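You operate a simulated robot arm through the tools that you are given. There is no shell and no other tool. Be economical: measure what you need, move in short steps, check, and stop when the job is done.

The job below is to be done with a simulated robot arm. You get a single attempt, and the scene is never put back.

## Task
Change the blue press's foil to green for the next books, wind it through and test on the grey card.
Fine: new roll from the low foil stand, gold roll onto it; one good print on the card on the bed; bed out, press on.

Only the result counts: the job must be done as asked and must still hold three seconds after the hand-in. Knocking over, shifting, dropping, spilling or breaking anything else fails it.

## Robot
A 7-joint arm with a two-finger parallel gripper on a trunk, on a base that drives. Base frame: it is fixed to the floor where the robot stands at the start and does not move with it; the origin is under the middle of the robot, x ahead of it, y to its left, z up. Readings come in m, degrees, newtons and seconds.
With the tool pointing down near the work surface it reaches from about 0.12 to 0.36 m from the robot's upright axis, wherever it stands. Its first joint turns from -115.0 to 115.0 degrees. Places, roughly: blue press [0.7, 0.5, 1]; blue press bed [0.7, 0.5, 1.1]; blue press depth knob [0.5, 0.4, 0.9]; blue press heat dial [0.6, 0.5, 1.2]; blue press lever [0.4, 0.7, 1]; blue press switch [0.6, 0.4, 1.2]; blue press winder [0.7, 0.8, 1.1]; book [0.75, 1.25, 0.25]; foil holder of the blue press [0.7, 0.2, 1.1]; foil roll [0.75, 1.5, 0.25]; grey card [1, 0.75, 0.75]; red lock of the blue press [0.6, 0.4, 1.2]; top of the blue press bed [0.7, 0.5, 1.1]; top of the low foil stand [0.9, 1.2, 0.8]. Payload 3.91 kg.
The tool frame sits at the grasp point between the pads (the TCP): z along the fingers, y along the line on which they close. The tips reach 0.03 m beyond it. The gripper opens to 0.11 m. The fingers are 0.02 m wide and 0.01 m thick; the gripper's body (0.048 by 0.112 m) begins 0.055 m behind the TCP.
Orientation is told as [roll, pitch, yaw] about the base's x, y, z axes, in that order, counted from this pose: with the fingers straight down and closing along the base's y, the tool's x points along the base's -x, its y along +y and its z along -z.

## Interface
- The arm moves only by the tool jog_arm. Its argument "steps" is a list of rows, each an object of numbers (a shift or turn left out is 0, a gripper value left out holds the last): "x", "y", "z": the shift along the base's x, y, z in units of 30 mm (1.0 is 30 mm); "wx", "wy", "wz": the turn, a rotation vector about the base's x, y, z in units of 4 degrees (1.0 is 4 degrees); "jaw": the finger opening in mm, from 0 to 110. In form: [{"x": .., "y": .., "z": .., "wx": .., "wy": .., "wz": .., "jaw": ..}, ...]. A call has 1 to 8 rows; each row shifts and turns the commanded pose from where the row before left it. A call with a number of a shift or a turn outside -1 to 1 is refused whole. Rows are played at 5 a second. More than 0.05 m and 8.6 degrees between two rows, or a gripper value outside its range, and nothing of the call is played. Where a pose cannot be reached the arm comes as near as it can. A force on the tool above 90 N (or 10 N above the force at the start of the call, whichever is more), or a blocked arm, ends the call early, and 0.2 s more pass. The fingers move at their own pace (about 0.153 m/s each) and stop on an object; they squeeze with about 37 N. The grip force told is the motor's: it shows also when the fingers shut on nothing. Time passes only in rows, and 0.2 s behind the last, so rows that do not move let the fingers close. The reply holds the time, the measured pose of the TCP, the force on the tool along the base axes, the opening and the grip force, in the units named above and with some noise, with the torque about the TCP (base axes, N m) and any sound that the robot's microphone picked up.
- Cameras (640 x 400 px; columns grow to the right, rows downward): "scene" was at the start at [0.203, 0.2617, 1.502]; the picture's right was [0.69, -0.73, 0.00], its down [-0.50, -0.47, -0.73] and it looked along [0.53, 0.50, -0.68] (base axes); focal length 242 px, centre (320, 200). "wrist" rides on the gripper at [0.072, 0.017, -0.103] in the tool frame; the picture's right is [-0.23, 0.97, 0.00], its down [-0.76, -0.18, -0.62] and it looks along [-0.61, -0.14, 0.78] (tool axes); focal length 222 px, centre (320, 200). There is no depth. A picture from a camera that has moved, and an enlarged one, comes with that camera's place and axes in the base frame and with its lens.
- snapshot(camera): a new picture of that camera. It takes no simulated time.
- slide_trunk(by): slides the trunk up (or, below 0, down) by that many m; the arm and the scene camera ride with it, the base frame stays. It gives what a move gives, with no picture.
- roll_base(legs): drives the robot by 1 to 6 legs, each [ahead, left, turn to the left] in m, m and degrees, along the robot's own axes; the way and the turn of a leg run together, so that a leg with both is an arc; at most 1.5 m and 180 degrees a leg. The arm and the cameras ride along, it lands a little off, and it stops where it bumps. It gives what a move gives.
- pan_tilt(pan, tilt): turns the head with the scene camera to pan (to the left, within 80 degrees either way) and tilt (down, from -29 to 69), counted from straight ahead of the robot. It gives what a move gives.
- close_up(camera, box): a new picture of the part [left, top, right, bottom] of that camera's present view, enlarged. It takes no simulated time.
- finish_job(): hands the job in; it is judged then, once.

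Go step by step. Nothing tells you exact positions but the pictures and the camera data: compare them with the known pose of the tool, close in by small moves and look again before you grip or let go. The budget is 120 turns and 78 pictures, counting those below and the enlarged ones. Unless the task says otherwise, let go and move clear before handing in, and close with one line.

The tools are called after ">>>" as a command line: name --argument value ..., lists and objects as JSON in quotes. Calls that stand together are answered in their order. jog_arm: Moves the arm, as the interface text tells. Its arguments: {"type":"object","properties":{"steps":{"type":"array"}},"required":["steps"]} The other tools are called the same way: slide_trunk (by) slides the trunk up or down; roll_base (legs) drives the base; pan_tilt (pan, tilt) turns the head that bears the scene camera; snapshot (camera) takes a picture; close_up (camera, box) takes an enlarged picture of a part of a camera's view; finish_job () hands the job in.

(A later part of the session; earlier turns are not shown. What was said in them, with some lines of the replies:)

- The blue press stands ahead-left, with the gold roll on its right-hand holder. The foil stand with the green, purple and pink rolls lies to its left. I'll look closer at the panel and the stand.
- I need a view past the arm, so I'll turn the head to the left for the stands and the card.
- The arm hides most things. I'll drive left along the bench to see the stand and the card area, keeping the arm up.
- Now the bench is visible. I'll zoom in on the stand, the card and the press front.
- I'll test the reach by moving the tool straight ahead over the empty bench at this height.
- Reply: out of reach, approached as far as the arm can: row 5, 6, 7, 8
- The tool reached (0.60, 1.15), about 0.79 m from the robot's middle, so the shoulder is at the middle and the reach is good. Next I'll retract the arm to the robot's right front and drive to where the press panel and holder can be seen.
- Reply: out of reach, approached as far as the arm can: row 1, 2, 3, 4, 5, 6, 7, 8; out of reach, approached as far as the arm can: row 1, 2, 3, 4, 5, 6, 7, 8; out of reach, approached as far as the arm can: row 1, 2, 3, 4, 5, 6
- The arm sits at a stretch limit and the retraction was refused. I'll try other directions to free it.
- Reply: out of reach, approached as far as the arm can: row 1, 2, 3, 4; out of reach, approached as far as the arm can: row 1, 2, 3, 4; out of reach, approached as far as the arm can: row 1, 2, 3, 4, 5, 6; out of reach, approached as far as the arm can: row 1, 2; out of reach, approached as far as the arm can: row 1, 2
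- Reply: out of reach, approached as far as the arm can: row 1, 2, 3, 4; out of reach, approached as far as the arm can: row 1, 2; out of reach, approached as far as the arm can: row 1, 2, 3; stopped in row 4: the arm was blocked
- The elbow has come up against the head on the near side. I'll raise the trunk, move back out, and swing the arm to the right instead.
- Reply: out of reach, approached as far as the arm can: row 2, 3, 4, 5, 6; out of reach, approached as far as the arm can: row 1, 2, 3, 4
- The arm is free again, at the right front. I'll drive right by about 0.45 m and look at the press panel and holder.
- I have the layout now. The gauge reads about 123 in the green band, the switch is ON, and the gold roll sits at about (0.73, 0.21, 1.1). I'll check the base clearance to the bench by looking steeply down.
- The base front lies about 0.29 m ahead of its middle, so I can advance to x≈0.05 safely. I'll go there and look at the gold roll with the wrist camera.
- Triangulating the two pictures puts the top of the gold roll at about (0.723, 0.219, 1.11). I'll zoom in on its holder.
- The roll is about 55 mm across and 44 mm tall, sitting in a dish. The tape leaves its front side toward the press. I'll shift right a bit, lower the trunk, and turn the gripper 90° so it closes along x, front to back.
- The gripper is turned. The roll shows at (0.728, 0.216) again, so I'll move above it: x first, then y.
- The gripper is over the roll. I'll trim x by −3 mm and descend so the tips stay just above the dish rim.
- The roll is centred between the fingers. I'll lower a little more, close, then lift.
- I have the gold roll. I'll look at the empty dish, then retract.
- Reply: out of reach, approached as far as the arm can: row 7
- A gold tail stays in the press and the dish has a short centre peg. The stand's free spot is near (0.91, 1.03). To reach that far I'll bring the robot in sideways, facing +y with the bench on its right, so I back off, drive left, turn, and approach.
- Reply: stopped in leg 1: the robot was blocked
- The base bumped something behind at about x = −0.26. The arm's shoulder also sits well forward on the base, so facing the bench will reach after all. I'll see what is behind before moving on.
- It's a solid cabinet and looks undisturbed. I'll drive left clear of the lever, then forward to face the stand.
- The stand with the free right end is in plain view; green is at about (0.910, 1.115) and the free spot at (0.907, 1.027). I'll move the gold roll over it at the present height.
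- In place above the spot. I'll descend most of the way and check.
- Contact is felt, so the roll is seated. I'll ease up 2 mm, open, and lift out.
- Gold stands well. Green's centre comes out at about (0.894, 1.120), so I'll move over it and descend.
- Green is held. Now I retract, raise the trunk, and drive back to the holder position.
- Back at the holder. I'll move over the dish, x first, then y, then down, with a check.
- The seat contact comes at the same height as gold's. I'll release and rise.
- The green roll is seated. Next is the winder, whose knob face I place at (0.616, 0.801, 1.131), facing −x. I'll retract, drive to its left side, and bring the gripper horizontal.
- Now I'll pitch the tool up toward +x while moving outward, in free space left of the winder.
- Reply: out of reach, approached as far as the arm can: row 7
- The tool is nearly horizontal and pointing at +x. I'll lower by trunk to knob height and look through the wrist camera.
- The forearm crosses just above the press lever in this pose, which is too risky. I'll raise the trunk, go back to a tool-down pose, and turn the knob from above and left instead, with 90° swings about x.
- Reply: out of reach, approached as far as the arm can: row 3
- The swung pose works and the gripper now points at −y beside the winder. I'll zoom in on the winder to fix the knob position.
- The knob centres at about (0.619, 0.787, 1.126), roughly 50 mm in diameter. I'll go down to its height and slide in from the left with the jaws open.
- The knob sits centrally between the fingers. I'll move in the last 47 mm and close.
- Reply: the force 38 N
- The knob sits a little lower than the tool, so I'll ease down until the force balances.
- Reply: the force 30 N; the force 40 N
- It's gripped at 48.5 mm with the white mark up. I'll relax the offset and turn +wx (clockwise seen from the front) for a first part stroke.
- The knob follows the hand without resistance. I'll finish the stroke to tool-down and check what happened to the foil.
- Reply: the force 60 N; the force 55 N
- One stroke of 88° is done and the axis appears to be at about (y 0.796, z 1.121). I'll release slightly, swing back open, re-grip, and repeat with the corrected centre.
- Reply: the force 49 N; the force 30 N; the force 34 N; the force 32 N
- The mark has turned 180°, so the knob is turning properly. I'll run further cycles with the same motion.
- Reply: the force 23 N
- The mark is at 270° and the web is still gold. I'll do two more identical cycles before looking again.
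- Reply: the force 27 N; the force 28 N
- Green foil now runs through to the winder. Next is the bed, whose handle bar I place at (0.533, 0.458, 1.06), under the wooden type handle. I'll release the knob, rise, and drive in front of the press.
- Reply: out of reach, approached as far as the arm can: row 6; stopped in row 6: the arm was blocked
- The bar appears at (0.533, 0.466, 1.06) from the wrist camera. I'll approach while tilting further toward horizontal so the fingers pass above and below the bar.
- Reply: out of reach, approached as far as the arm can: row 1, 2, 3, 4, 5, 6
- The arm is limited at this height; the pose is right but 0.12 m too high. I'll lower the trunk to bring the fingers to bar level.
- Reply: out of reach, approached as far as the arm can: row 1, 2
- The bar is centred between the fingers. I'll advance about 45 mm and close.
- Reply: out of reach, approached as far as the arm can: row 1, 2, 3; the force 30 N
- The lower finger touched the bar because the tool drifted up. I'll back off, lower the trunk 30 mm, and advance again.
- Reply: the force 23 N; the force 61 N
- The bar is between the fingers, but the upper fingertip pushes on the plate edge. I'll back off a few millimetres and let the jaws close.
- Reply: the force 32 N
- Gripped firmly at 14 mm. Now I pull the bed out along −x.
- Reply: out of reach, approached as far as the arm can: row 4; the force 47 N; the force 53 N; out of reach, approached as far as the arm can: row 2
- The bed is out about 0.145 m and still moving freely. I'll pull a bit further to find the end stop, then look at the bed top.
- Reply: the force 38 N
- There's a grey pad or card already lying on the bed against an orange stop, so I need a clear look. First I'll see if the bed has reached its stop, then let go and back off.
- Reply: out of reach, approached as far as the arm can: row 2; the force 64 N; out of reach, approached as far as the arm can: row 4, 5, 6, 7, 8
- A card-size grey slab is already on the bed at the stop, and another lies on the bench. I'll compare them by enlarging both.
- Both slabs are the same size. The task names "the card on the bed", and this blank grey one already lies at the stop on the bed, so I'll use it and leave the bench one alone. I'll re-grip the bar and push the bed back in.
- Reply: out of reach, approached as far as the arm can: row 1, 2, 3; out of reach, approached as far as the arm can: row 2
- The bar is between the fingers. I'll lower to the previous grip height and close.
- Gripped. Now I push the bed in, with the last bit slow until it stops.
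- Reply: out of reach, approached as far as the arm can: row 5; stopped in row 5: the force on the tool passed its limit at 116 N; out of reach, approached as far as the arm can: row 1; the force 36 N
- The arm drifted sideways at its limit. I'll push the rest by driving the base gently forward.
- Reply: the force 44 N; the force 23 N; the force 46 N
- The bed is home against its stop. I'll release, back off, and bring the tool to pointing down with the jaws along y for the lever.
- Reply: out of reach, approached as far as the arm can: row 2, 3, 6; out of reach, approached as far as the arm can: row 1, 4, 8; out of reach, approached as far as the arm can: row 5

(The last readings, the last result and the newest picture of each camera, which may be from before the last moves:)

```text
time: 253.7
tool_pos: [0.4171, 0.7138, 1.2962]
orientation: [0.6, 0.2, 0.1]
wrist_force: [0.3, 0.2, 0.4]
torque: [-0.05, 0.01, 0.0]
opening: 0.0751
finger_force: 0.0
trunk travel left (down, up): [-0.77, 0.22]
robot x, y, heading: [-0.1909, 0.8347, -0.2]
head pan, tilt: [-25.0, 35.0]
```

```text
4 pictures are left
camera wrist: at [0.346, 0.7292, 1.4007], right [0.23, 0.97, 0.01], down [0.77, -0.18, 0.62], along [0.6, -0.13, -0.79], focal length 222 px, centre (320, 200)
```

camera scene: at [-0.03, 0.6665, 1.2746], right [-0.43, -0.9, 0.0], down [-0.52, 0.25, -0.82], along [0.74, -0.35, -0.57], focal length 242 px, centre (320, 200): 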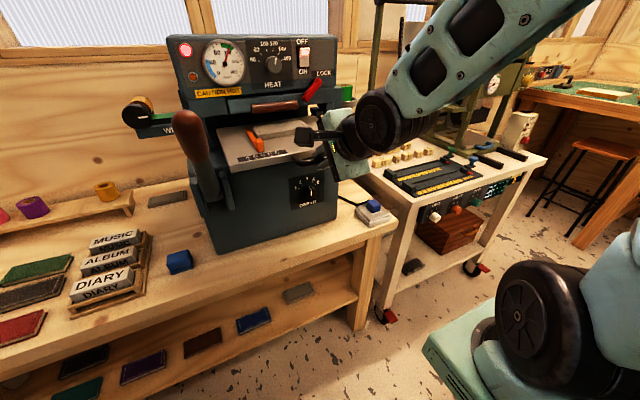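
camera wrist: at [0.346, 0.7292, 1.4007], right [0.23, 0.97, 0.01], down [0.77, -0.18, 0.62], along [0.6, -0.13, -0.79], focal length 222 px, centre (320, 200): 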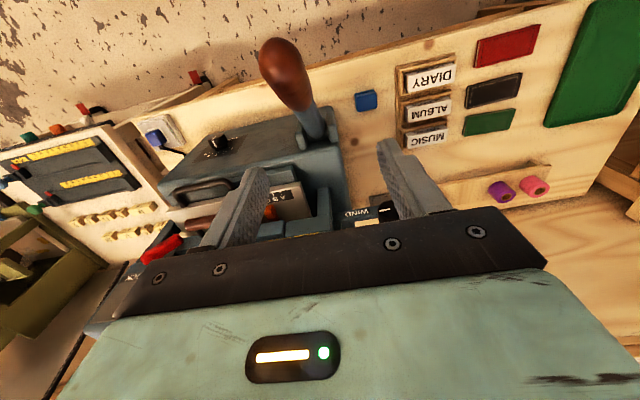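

The handle tip is at (0.352, 0.689, 1.18) and the pivot near (0.515, 0.97). I'll line up over the handle, lower the trunk so the fingers straddle it, then grip.

>>> roll_base --legs '[[-0.045, 0, 0]]'

>>> jog_arm --steps '[{"y": -0.72}, {}]'

>>> slide_trunk --by -0.14

>>> jog_arm --steps '[{"jaw": 55}, {"jaw": 40}, {"jaw": 20}, {}, {}]'

```text
time: 254.6
tool_pos: [0.3743, 0.7134, 1.2971]
orientation: [0.5, 0.4, 0.0]
wrist_force: [0.8, -0.2, -0.2]
torque: [0.0, -0.01, -0.02]
opening: 0.0751
finger_force: 0.0
trunk travel left (down, up): [-0.77, 0.22]
robot x, y, heading: [-0.236, 0.8295, -0.2]
head pan, tilt: [-25.0, 35.0]
```

```text
time: 255.2
tool_pos: [0.3722, 0.6912, 1.2971]
orientation: [0.7, 0.3, 0.0]
wrist_force: [0.2, -0.1, -0.1]
torque: [0.0, 0.0, -0.02]
opening: 0.0749
finger_force: 0.0
trunk travel left (down, up): [-0.77, 0.22]
robot x, y, heading: [-0.2377, 0.834, -0.1]
head pan, tilt: [-25.0, 35.0]
```

```text
time: 256.8
tool_pos: [0.3718, 0.6917, 1.1561]
orientation: [0.6, 0.3, 0.1]
wrist_force: [-0.3, -0.9, -0.6]
torque: [-0.01, 0.0, 0.0]
opening: 0.075
finger_force: 0.1
trunk travel left (down, up): [-0.63, 0.36]
robot x, y, heading: [-0.2356, 0.8325, -0.0]
head pan, tilt: [-25.0, 35.0]
```

```text
time: 258.0
tool_pos: [0.3712, 0.6879, 1.1561]
orientation: [0.5, 0.3, -0.1]
wrist_force: [-0.5, -12.2, -1.4]
torque: [-0.59, 0.02, -0.28]
opening: 0.0398
finger_force: 45.0
trunk travel left (down, up): [-0.63, 0.36]
robot x, y, heading: [-0.2372, 0.8332, -0.1]
head pan, tilt: [-25.0, 35.0]
```

The handle is held at 40 mm. I'll pull the lever down along its arc in small steps and watch the force.

>>> jog_arm --steps '[{"x": -0.65, "z": -0.57, "y": -0.1}, {"x": -0.56, "z": -0.6}, {"x": -0.49, "z": -0.65}]'

```text
time: 258.8
tool_pos: [0.3196, 0.689, 1.1013]
orientation: [0.5, 0.2, 0.0]
wrist_force: [-7.3, -4.6, 17.5]
torque: [-0.01, -1.24, -0.06]
opening: 0.04
finger_force: 45.0
trunk travel left (down, up): [-0.63, 0.36]
robot x, y, heading: [-0.2366, 0.8328, -0.1]
head pan, tilt: [-25.0, 35.0]
```

>>> jog_arm --steps '[{"x": -0.42, "z": -0.7}, {"x": -0.35, "z": -0.74}, {"x": -0.27, "z": -0.77}]'

```text
time: 259.6
tool_pos: [0.2894, 0.6892, 1.0334]
orientation: [0.6, 0.4, 0.1]
wrist_force: [-3.5, 4.8, 11.9]
torque: [0.49, -0.97, 0.15]
opening: 0.04
finger_force: 44.7
trunk travel left (down, up): [-0.63, 0.36]
robot x, y, heading: [-0.2358, 0.836, -0.2]
head pan, tilt: [-25.0, 35.0]
```

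>>> jog_arm --steps '[{"x": -0.18, "z": -0.8}, {"x": -0.1, "z": -0.8}]'

```text
time: 260.2
tool_pos: [0.282, 0.6906, 0.9868]
orientation: [0.6, 0.3, 0.1]
wrist_force: [-5.3, 12.9, 10.8]
torque: [0.43, -0.79, 0.48]
opening: 0.0399
finger_force: 45.6
trunk travel left (down, up): [-0.63, 0.36]
robot x, y, heading: [-0.2397, 0.8344, 0.0]
head pan, tilt: [-25.0, 35.0]
```

>>> jog_arm --steps '[{"x": -0.02, "z": -0.8, "y": 0.05}, {"x": 0.07, "z": -0.8}]'

```text
time: 260.8
tool_pos: [0.2832, 0.6899, 0.9376]
orientation: [0.5, 0.4, 0.0]
wrist_force: [3.8, 5.8, 16.1]
torque: [0.08, 0.61, 0.18]
opening: 0.04
finger_force: 32.4
trunk travel left (down, up): [-0.63, 0.36]
robot x, y, heading: [-0.2345, 0.835, 0.1]
head pan, tilt: [-25.0, 35.0]
```

>>> jog_arm --steps '[{"x": 0.16, "z": -0.8}, {}]'

```text
time: 261.2
tool_pos: [0.2844, 0.6888, 0.928]
orientation: [0.0, -0.3, 0.0]
wrist_force: [-35.1, 4.5, 87.5]
torque: [-0.31, -2.37, 0.0]
opening: 0.0403
finger_force: 45.1
trunk travel left (down, up): [-0.63, 0.36]
robot x, y, heading: [-0.2358, 0.8337, -0.2]
head pan, tilt: [-25.0, 35.0]
stopped in row 1: the force on the tool passed its limit at 152 N (the readings are from after the stop); the commanded pose is now the measured one
```

The lever has reached firm resistance, so the head is pressing. I'll hold for about a second.

>>> jog_arm --steps '[{"z": -0.03}, {}, {}, {}]'

```text
time: 261.5
tool_pos: [0.2844, 0.6898, 0.9307]
orientation: [-0.1, -0.3, 0.1]
wrist_force: [-31.1, 5.2, 80.9]
torque: [-0.23, -1.74, 0.02]
opening: 0.0401
finger_force: 44.9
trunk travel left (down, up): [-0.63, 0.36]
robot x, y, heading: [-0.2374, 0.8326, -0.1]
head pan, tilt: [-25.0, 35.0]
stopped in row 1: the force on the tool passed its limit at 108 N (the readings are from after the stop); the commanded pose is now the measured one
```

>>> jog_arm --steps '[{"z": 0.02}, {}, {}]'

```text
time: 262.3
tool_pos: [0.2841, 0.6891, 0.9285]
orientation: [-0.1, -0.3, 0.1]
wrist_force: [-34.1, 6.5, 84.3]
torque: [-0.21, -2.74, 0.27]
opening: 0.0401
finger_force: 45.3
trunk travel left (down, up): [-0.63, 0.36]
robot x, y, heading: [-0.2376, 0.8357, -0.1]
head pan, tilt: [-25.0, 35.0]
```

The hold lasted over a second. Now I bring the lever back up along the same arc.

>>> jog_arm --steps '[{"x": -0.03, "z": 0.3}, {"x": -0.07, "z": 0.8}, {"x": 0.02, "z": 0.8}, {"x": 0.1, "z": 0.8}, {"x": 0.18, "z": 0.8}, {"x": 0.27, "z": 0.77}, {"x": 0.35, "z": 0.74}]'

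>>> jog_arm --steps '[{"x": 0.42, "z": 0.7}, {"x": 0.49, "z": 0.65}, {"x": 0.56, "z": 0.6}, {"x": 0.65, "z": 0.57}]'

```text
time: 263.9
tool_pos: [0.3141, 0.6891, 1.0754]
orientation: [0.1, 0.0, 0.1]
wrist_force: [26.4, 10.1, -18.5]
torque: [-0.3, 1.53, 0.09]
opening: 0.0393
finger_force: 45.3
trunk travel left (down, up): [-0.63, 0.36]
robot x, y, heading: [-0.2349, 0.8356, -0.1]
head pan, tilt: [-25.0, 35.0]
```

```text
time: 264.9
tool_pos: [0.3702, 0.6902, 1.1484]
orientation: [0.2, 1.2, 0.1]
wrist_force: [-40.6, 17.9, -42.3]
torque: [-0.1, 0.73, 0.32]
opening: 0.0401
finger_force: 45.5
trunk travel left (down, up): [-0.63, 0.36]
robot x, y, heading: [-0.2404, 0.8334, -0.2]
head pan, tilt: [-25.0, 35.0]
```

The lever is back at its upper stop. I release it and rise by trunk, then return to the bed handle.

>>> jog_arm --steps '[{"x": -0.05, "z": -0.1}, {"jaw": 60}, {"jaw": 75}, {}]'

>>> slide_trunk --by 0.14

>>> jog_arm --steps '[{"x": 0.9, "y": 0.7, "wz": -1, "jaw": 45}, {"x": 0.9, "y": 0.7, "wz": -1}, {"x": 0.9, "y": 0.7, "wz": -1}, {"wz": -1}, {"wz": -1}, {"wz": -1}, {"wz": -1}, {"wz": -1}]'

>>> jog_arm --steps '[{"wz": -1}, {"wz": -1}, {"wz": -1}, {"wz": -1}, {"wz": -1}, {"wz": -1}, {"wz": -1}, {"wz": -1}]'

>>> jog_arm --steps '[{"wz": -1}, {"wz": -1}, {"wz": -1}, {"wz": -1}, {"wz": -1}]'

```text
time: 265.9
tool_pos: [0.3751, 0.688, 1.1491]
orientation: [0.1, -0.1, -0.1]
wrist_force: [0.3, -0.3, 0.2]
torque: [0.0, 0.0, 0.03]
opening: 0.0751
finger_force: 0.1
trunk travel left (down, up): [-0.63, 0.36]
robot x, y, heading: [-0.2353, 0.8299, -0.6]
head pan, tilt: [-25.0, 35.0]
```

```text
time: 267.6
tool_pos: [0.3742, 0.689, 1.2887]
orientation: [0.1, 0.0, 0.1]
wrist_force: [0.5, -1.5, 0.6]
torque: [0.0, -0.02, -0.01]
opening: 0.0751
finger_force: 0.0
trunk travel left (down, up): [-0.77, 0.22]
robot x, y, heading: [-0.2338, 0.8339, 0.1]
head pan, tilt: [-25.0, 35.0]
```

```text
time: 269.4
tool_pos: [0.4544, 0.7519, 1.2898]
orientation: [0.2, -0.1, -32.0]
wrist_force: [0.0, 0.7, -0.3]
torque: [0.02, 0.01, -0.03]
opening: 0.045
finger_force: 0.1
trunk travel left (down, up): [-0.77, 0.22]
robot x, y, heading: [-0.2359, 0.8353, 0.2]
head pan, tilt: [-25.0, 35.0]
```

```text
time: 271.2
tool_pos: [0.4559, 0.7518, 1.2893]
orientation: [0.2, -0.1, -64.0]
wrist_force: [0.5, 0.2, -0.3]
torque: [0.0, -0.03, 0.03]
opening: 0.0451
finger_force: 0.1
trunk travel left (down, up): [-0.77, 0.22]
robot x, y, heading: [-0.2389, 0.8331, -0.1]
head pan, tilt: [-25.0, 35.0]
```

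```text
time: 272.4
tool_pos: [0.4561, 0.752, 1.2895]
orientation: [0.1, 0.0, -84.0]
wrist_force: [0.0, -1.1, 0.4]
torque: [0.0, 0.01, -0.01]
opening: 0.045
finger_force: 0.1
trunk travel left (down, up): [-0.77, 0.22]
robot x, y, heading: [-0.2392, 0.8354, -0.2]
head pan, tilt: [-25.0, 35.0]
```

>>> roll_base --legs '[[0.045, -0.335, 0]]'

>>> jog_arm --steps '[{"wy": -1, "y": 0.3, "x": -0.15}, {"wy": -1, "y": 0.3, "x": -0.15}, {"wy": -1, "y": 0.3, "x": -0.15}, {"wy": -1, "y": 0.3, "x": -0.15}, {"wy": -1, "y": 0.3, "x": -0.15}, {"wy": -1, "y": 0.3, "x": -0.15}, {"wy": -1, "x": -0.15}, {"wy": -1, "x": -0.15}]'

>>> jog_arm --steps '[{"wy": -1}, {"wy": -1}, {"wy": -0.6}]'

```text
time: 274.6
tool_pos: [0.5001, 0.4191, 1.2879]
orientation: [0.1, -0.1, -83.8]
wrist_force: [0.0, -0.3, -0.6]
torque: [0.01, 0.03, 0.0]
opening: 0.045
finger_force: 0.1
trunk travel left (down, up): [-0.77, 0.22]
robot x, y, heading: [-0.193, 0.4988, 0.1]
head pan, tilt: [-25.0, 35.0]
```

```text
time: 276.4
tool_pos: [0.4642, 0.4744, 1.2897]
orientation: [32.2, -3.3, -84.8]
wrist_force: [0.6, -0.1, 0.5]
torque: [0.01, 0.01, 0.0]
opening: 0.0451
finger_force: 0.0
trunk travel left (down, up): [-0.77, 0.22]
robot x, y, heading: [-0.1909, 0.5003, 0.1]
head pan, tilt: [-25.0, 35.0]
```

```text
time: 277.2
tool_pos: [0.4651, 0.4738, 1.289]
orientation: [42.5, -4.2, -85.5]
wrist_force: [-0.5, 0.4, -0.1]
torque: [0.01, 0.0, -0.02]
opening: 0.045
finger_force: 0.1
trunk travel left (down, up): [-0.77, 0.22]
robot x, y, heading: [-0.1906, 0.4968, 0.1]
head pan, tilt: [-25.0, 35.0]
```

>>> slide_trunk --by -0.16

>>> jog_arm --steps '[{"x": -0.15}, {"x": 0.6, "z": -0.65}, {"x": 0.6, "z": -0.65}, {"x": 0.5, "z": -0.6}]'

>>> snapshot --camera "wrist"

```text
time: 279.1
tool_pos: [0.4642, 0.4719, 1.1295]
orientation: [42.5, -4.3, -85.3]
wrist_force: [-0.8, -0.4, -0.2]
torque: [0.04, -0.01, -0.03]
opening: 0.0451
finger_force: 0.1
trunk travel left (down, up): [-0.61, 0.38]
robot x, y, heading: [-0.1947, 0.4962, 0.0]
head pan, tilt: [-25.0, 35.0]
```

```text
time: 280.1
tool_pos: [0.5116, 0.4748, 1.0713]
orientation: [42.5, -4.2, -85.5]
wrist_force: [-0.3, 0.1, -0.3]
torque: [-0.05, -0.01, -0.02]
opening: 0.0447
finger_force: 0.0
trunk travel left (down, up): [-0.61, 0.38]
robot x, y, heading: [-0.1918, 0.4988, 0.1]
head pan, tilt: [-25.0, 35.0]
```

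```text
3 pictures are left
camera wrist: at [0.449, 0.5471, 1.154], right [0.73, -0.12, 0.67], down [-0.49, -0.78, 0.4], along [0.47, -0.62, -0.63], focal length 222 px, centre (320, 200)
```

wrist: 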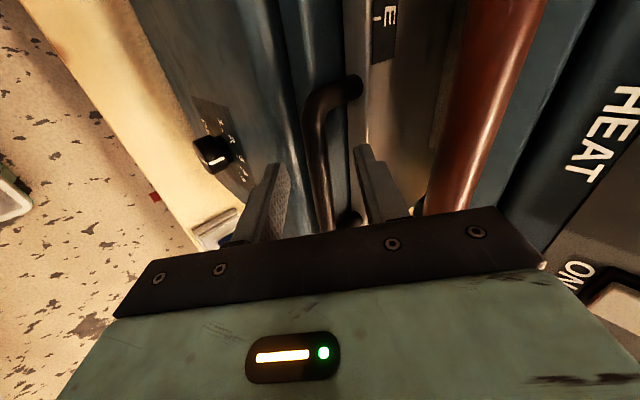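

The bar is between the fingers again, so I'll close on it.

>>> jog_arm --steps '[{"z": -0.1, "x": 0.1}, {"jaw": 30}, {"jaw": 15}, {"jaw": 5}, {}, {}]'

>>> jog_arm --steps '[{"x": -0.5}, {"x": -0.5}, {"x": -0.5}]'

```text
time: 281.4
tool_pos: [0.514, 0.4724, 1.0693]
orientation: [42.4, -4.1, -85.5]
wrist_force: [2.3, 0.0, 5.1]
torque: [0.77, -0.08, -0.72]
opening: 0.0154
finger_force: 45.4
trunk travel left (down, up): [-0.61, 0.38]
robot x, y, heading: [-0.1929, 0.4993, -0.2]
head pan, tilt: [-25.0, 35.0]
```

```text
time: 282.2
tool_pos: [0.4694, 0.4733, 1.0693]
orientation: [42.2, -4.2, -85.4]
wrist_force: [-1.7, 4.2, 2.5]
torque: [0.57, 0.0, -0.79]
opening: 0.0152
finger_force: 44.8
trunk travel left (down, up): [-0.61, 0.38]
robot x, y, heading: [-0.1932, 0.5013, 0.2]
head pan, tilt: [-25.0, 35.0]
```

>>> roll_base --legs '[[-0.06, 0, 0]]'

>>> jog_arm --steps '[{"x": -0.5}, {"x": -0.5}, {"x": -0.5}, {"x": -0.5}, {"x": -0.4}, {"x": -0.4}]'

```text
time: 283.2
tool_pos: [0.4089, 0.4735, 1.0698]
orientation: [42.3, -4.3, -85.5]
wrist_force: [1.5, 9.0, -2.9]
torque: [0.81, 0.05, -0.57]
opening: 0.0156
finger_force: 44.9
trunk travel left (down, up): [-0.61, 0.38]
robot x, y, heading: [-0.2554, 0.5015, 0.2]
head pan, tilt: [-25.0, 35.0]
```

```text
time: 284.6
tool_pos: [0.3251, 0.4725, 1.0698]
orientation: [42.4, -4.1, -85.5]
wrist_force: [-0.7, 4.2, 3.1]
torque: [0.85, -0.05, -0.53]
opening: 0.0151
finger_force: 45.2
trunk travel left (down, up): [-0.61, 0.38]
robot x, y, heading: [-0.2488, 0.4986, -0.0]
head pan, tilt: [-25.0, 35.0]
```

>>> jog_arm --steps '[{"x": -0.3, "wy": 0.5}, {"x": -0.3, "wy": 0.5}, {"x": -0.3, "wy": 0.5}]'

>>> close_up --camera "scene" --box '[180, 80, 360, 195]'

```text
time: 285.4
tool_pos: [0.2986, 0.4722, 1.0693]
orientation: [36.4, -3.7, -85.1]
wrist_force: [1.4, -2.1, 12.7]
torque: [0.35, -0.18, -0.94]
opening: 0.0152
finger_force: 45.0
trunk travel left (down, up): [-0.61, 0.38]
robot x, y, heading: [-0.25, 0.4995, 0.1]
head pan, tilt: [-25.0, 35.0]
```

```text
3.48 times, centred on (270, 138) of scene
camera zoom: at [-0.0304, 0.667, 1.2744], right [-0.42, -0.91, 0.0], down [-0.52, 0.24, -0.82], along [0.74, -0.35, -0.57], focal length 843 px, centre (494, 417)
```

zoom: 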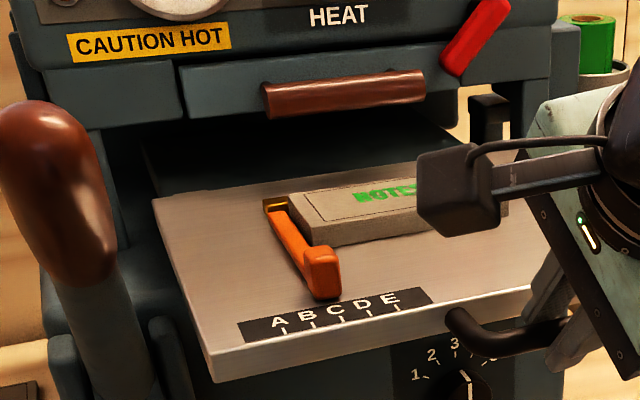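

A green "NOTES…" print is on the card. I'll pull a little more for the bed stop, then release and look once more.

>>> jog_arm --steps '[{"x": -0.3, "wy": 0.5}, {"x": -0.3, "wy": 0.5}]'

>>> jog_arm --steps '[{"jaw": 30}, {"jaw": 50}, {"x": -0.3, "z": 0.4}, {"z": 0.8}, {"z": 0.8}]'

>>> slide_trunk --by 0.12

>>> jog_arm --steps '[{"y": -1}, {"y": -1}, {"y": -1}, {"y": -1}, {"y": -1}]'

>>> close_up --camera "scene" --box '[180, 60, 400, 220]'

```text
time: 286.0
tool_pos: [0.2946, 0.4735, 1.0739]
orientation: [34.2, -2.8, -85.1]
wrist_force: [37.4, 1.0, -21.4]
torque: [0.69, -0.36, -0.61]
opening: 0.0154
finger_force: 45.0
trunk travel left (down, up): [-0.61, 0.38]
robot x, y, heading: [-0.2512, 0.4977, 0.1]
head pan, tilt: [-25.0, 35.0]
stopped in row 2: the force on the tool passed its limit at 112 N (the readings are from after the stop); the commanded pose is now the measured one
```

```text
time: 287.2
tool_pos: [0.2995, 0.4763, 1.1126]
orientation: [34.1, -2.9, -84.8]
wrist_force: [-0.1, -0.4, -0.3]
torque: [0.02, 0.0, 0.02]
opening: 0.0501
finger_force: 0.1
out of reach, approached as far as the arm can: row 3, 4, 5
trunk travel left (down, up): [-0.61, 0.38]
robot x, y, heading: [-0.252, 0.5004, -0.3]
head pan, tilt: [-25.0, 35.0]
```

```text
time: 288.7
tool_pos: [0.2992, 0.476, 1.2324]
orientation: [34.1, -3.0, -85.0]
wrist_force: [0.0, -0.3, 0.4]
torque: [-0.02, -0.03, -0.01]
opening: 0.0501
finger_force: 0.1
trunk travel left (down, up): [-0.73, 0.26]
robot x, y, heading: [-0.2526, 0.5015, 0.3]
head pan, tilt: [-25.0, 35.0]
```

```text
time: 289.9
tool_pos: [0.3162, 0.3304, 1.224]
orientation: [34.3, -3.0, -84.9]
wrist_force: [0.1, 0.2, 0.7]
torque: [0.02, -0.01, 0.03]
opening: 0.0502
finger_force: 0.0
out of reach, approached as far as the arm can: row 1
trunk travel left (down, up): [-0.73, 0.26]
robot x, y, heading: [-0.2496, 0.5005, 0.1]
head pan, tilt: [-25.0, 35.0]
```

```text
2.50 times, centred on (290, 140) of scene
camera zoom: at [-0.0288, 0.6672, 1.3941], right [-0.42, -0.91, 0.0], down [-0.52, 0.24, -0.82], along [0.74, -0.35, -0.57], focal length 606 px, centre (395, 350)
```

zoom: 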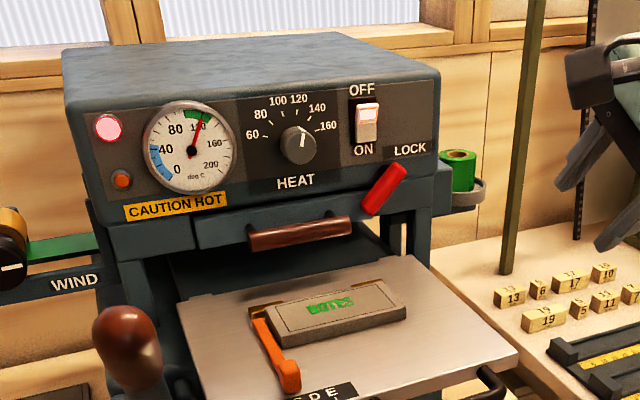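

The bed is fully out to its stop, the press is on, and the lever is up. I'll use the last picture to check the print itself.

>>> close_up --camera "scene" --box '[265, 155, 335, 200]'

```text
8.89 times, centred on (300, 178) of scene
camera zoom: at [-0.0288, 0.6672, 1.3941], right [-0.42, -0.91, 0.0], down [-0.52, 0.24, -0.82], along [0.74, -0.35, -0.57], focal length 2153 px, centre (498, 400)
```

zoom: 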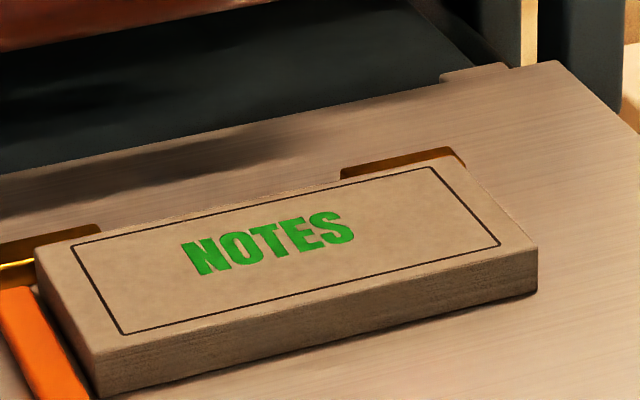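

The card on the bed has one crisp green "NOTES" print. The green foil is wound through, the gold roll is on the stand, the bed is out, the press is on and the gripper is clear, so I'm handing in.

>>> finish_job

```text
The job is handed in.
```

The blue press now runs green foil, and the grey card on its bed has one clean green "NOTES" print; the gold roll is on the low stand, the bed is out and the press is on.
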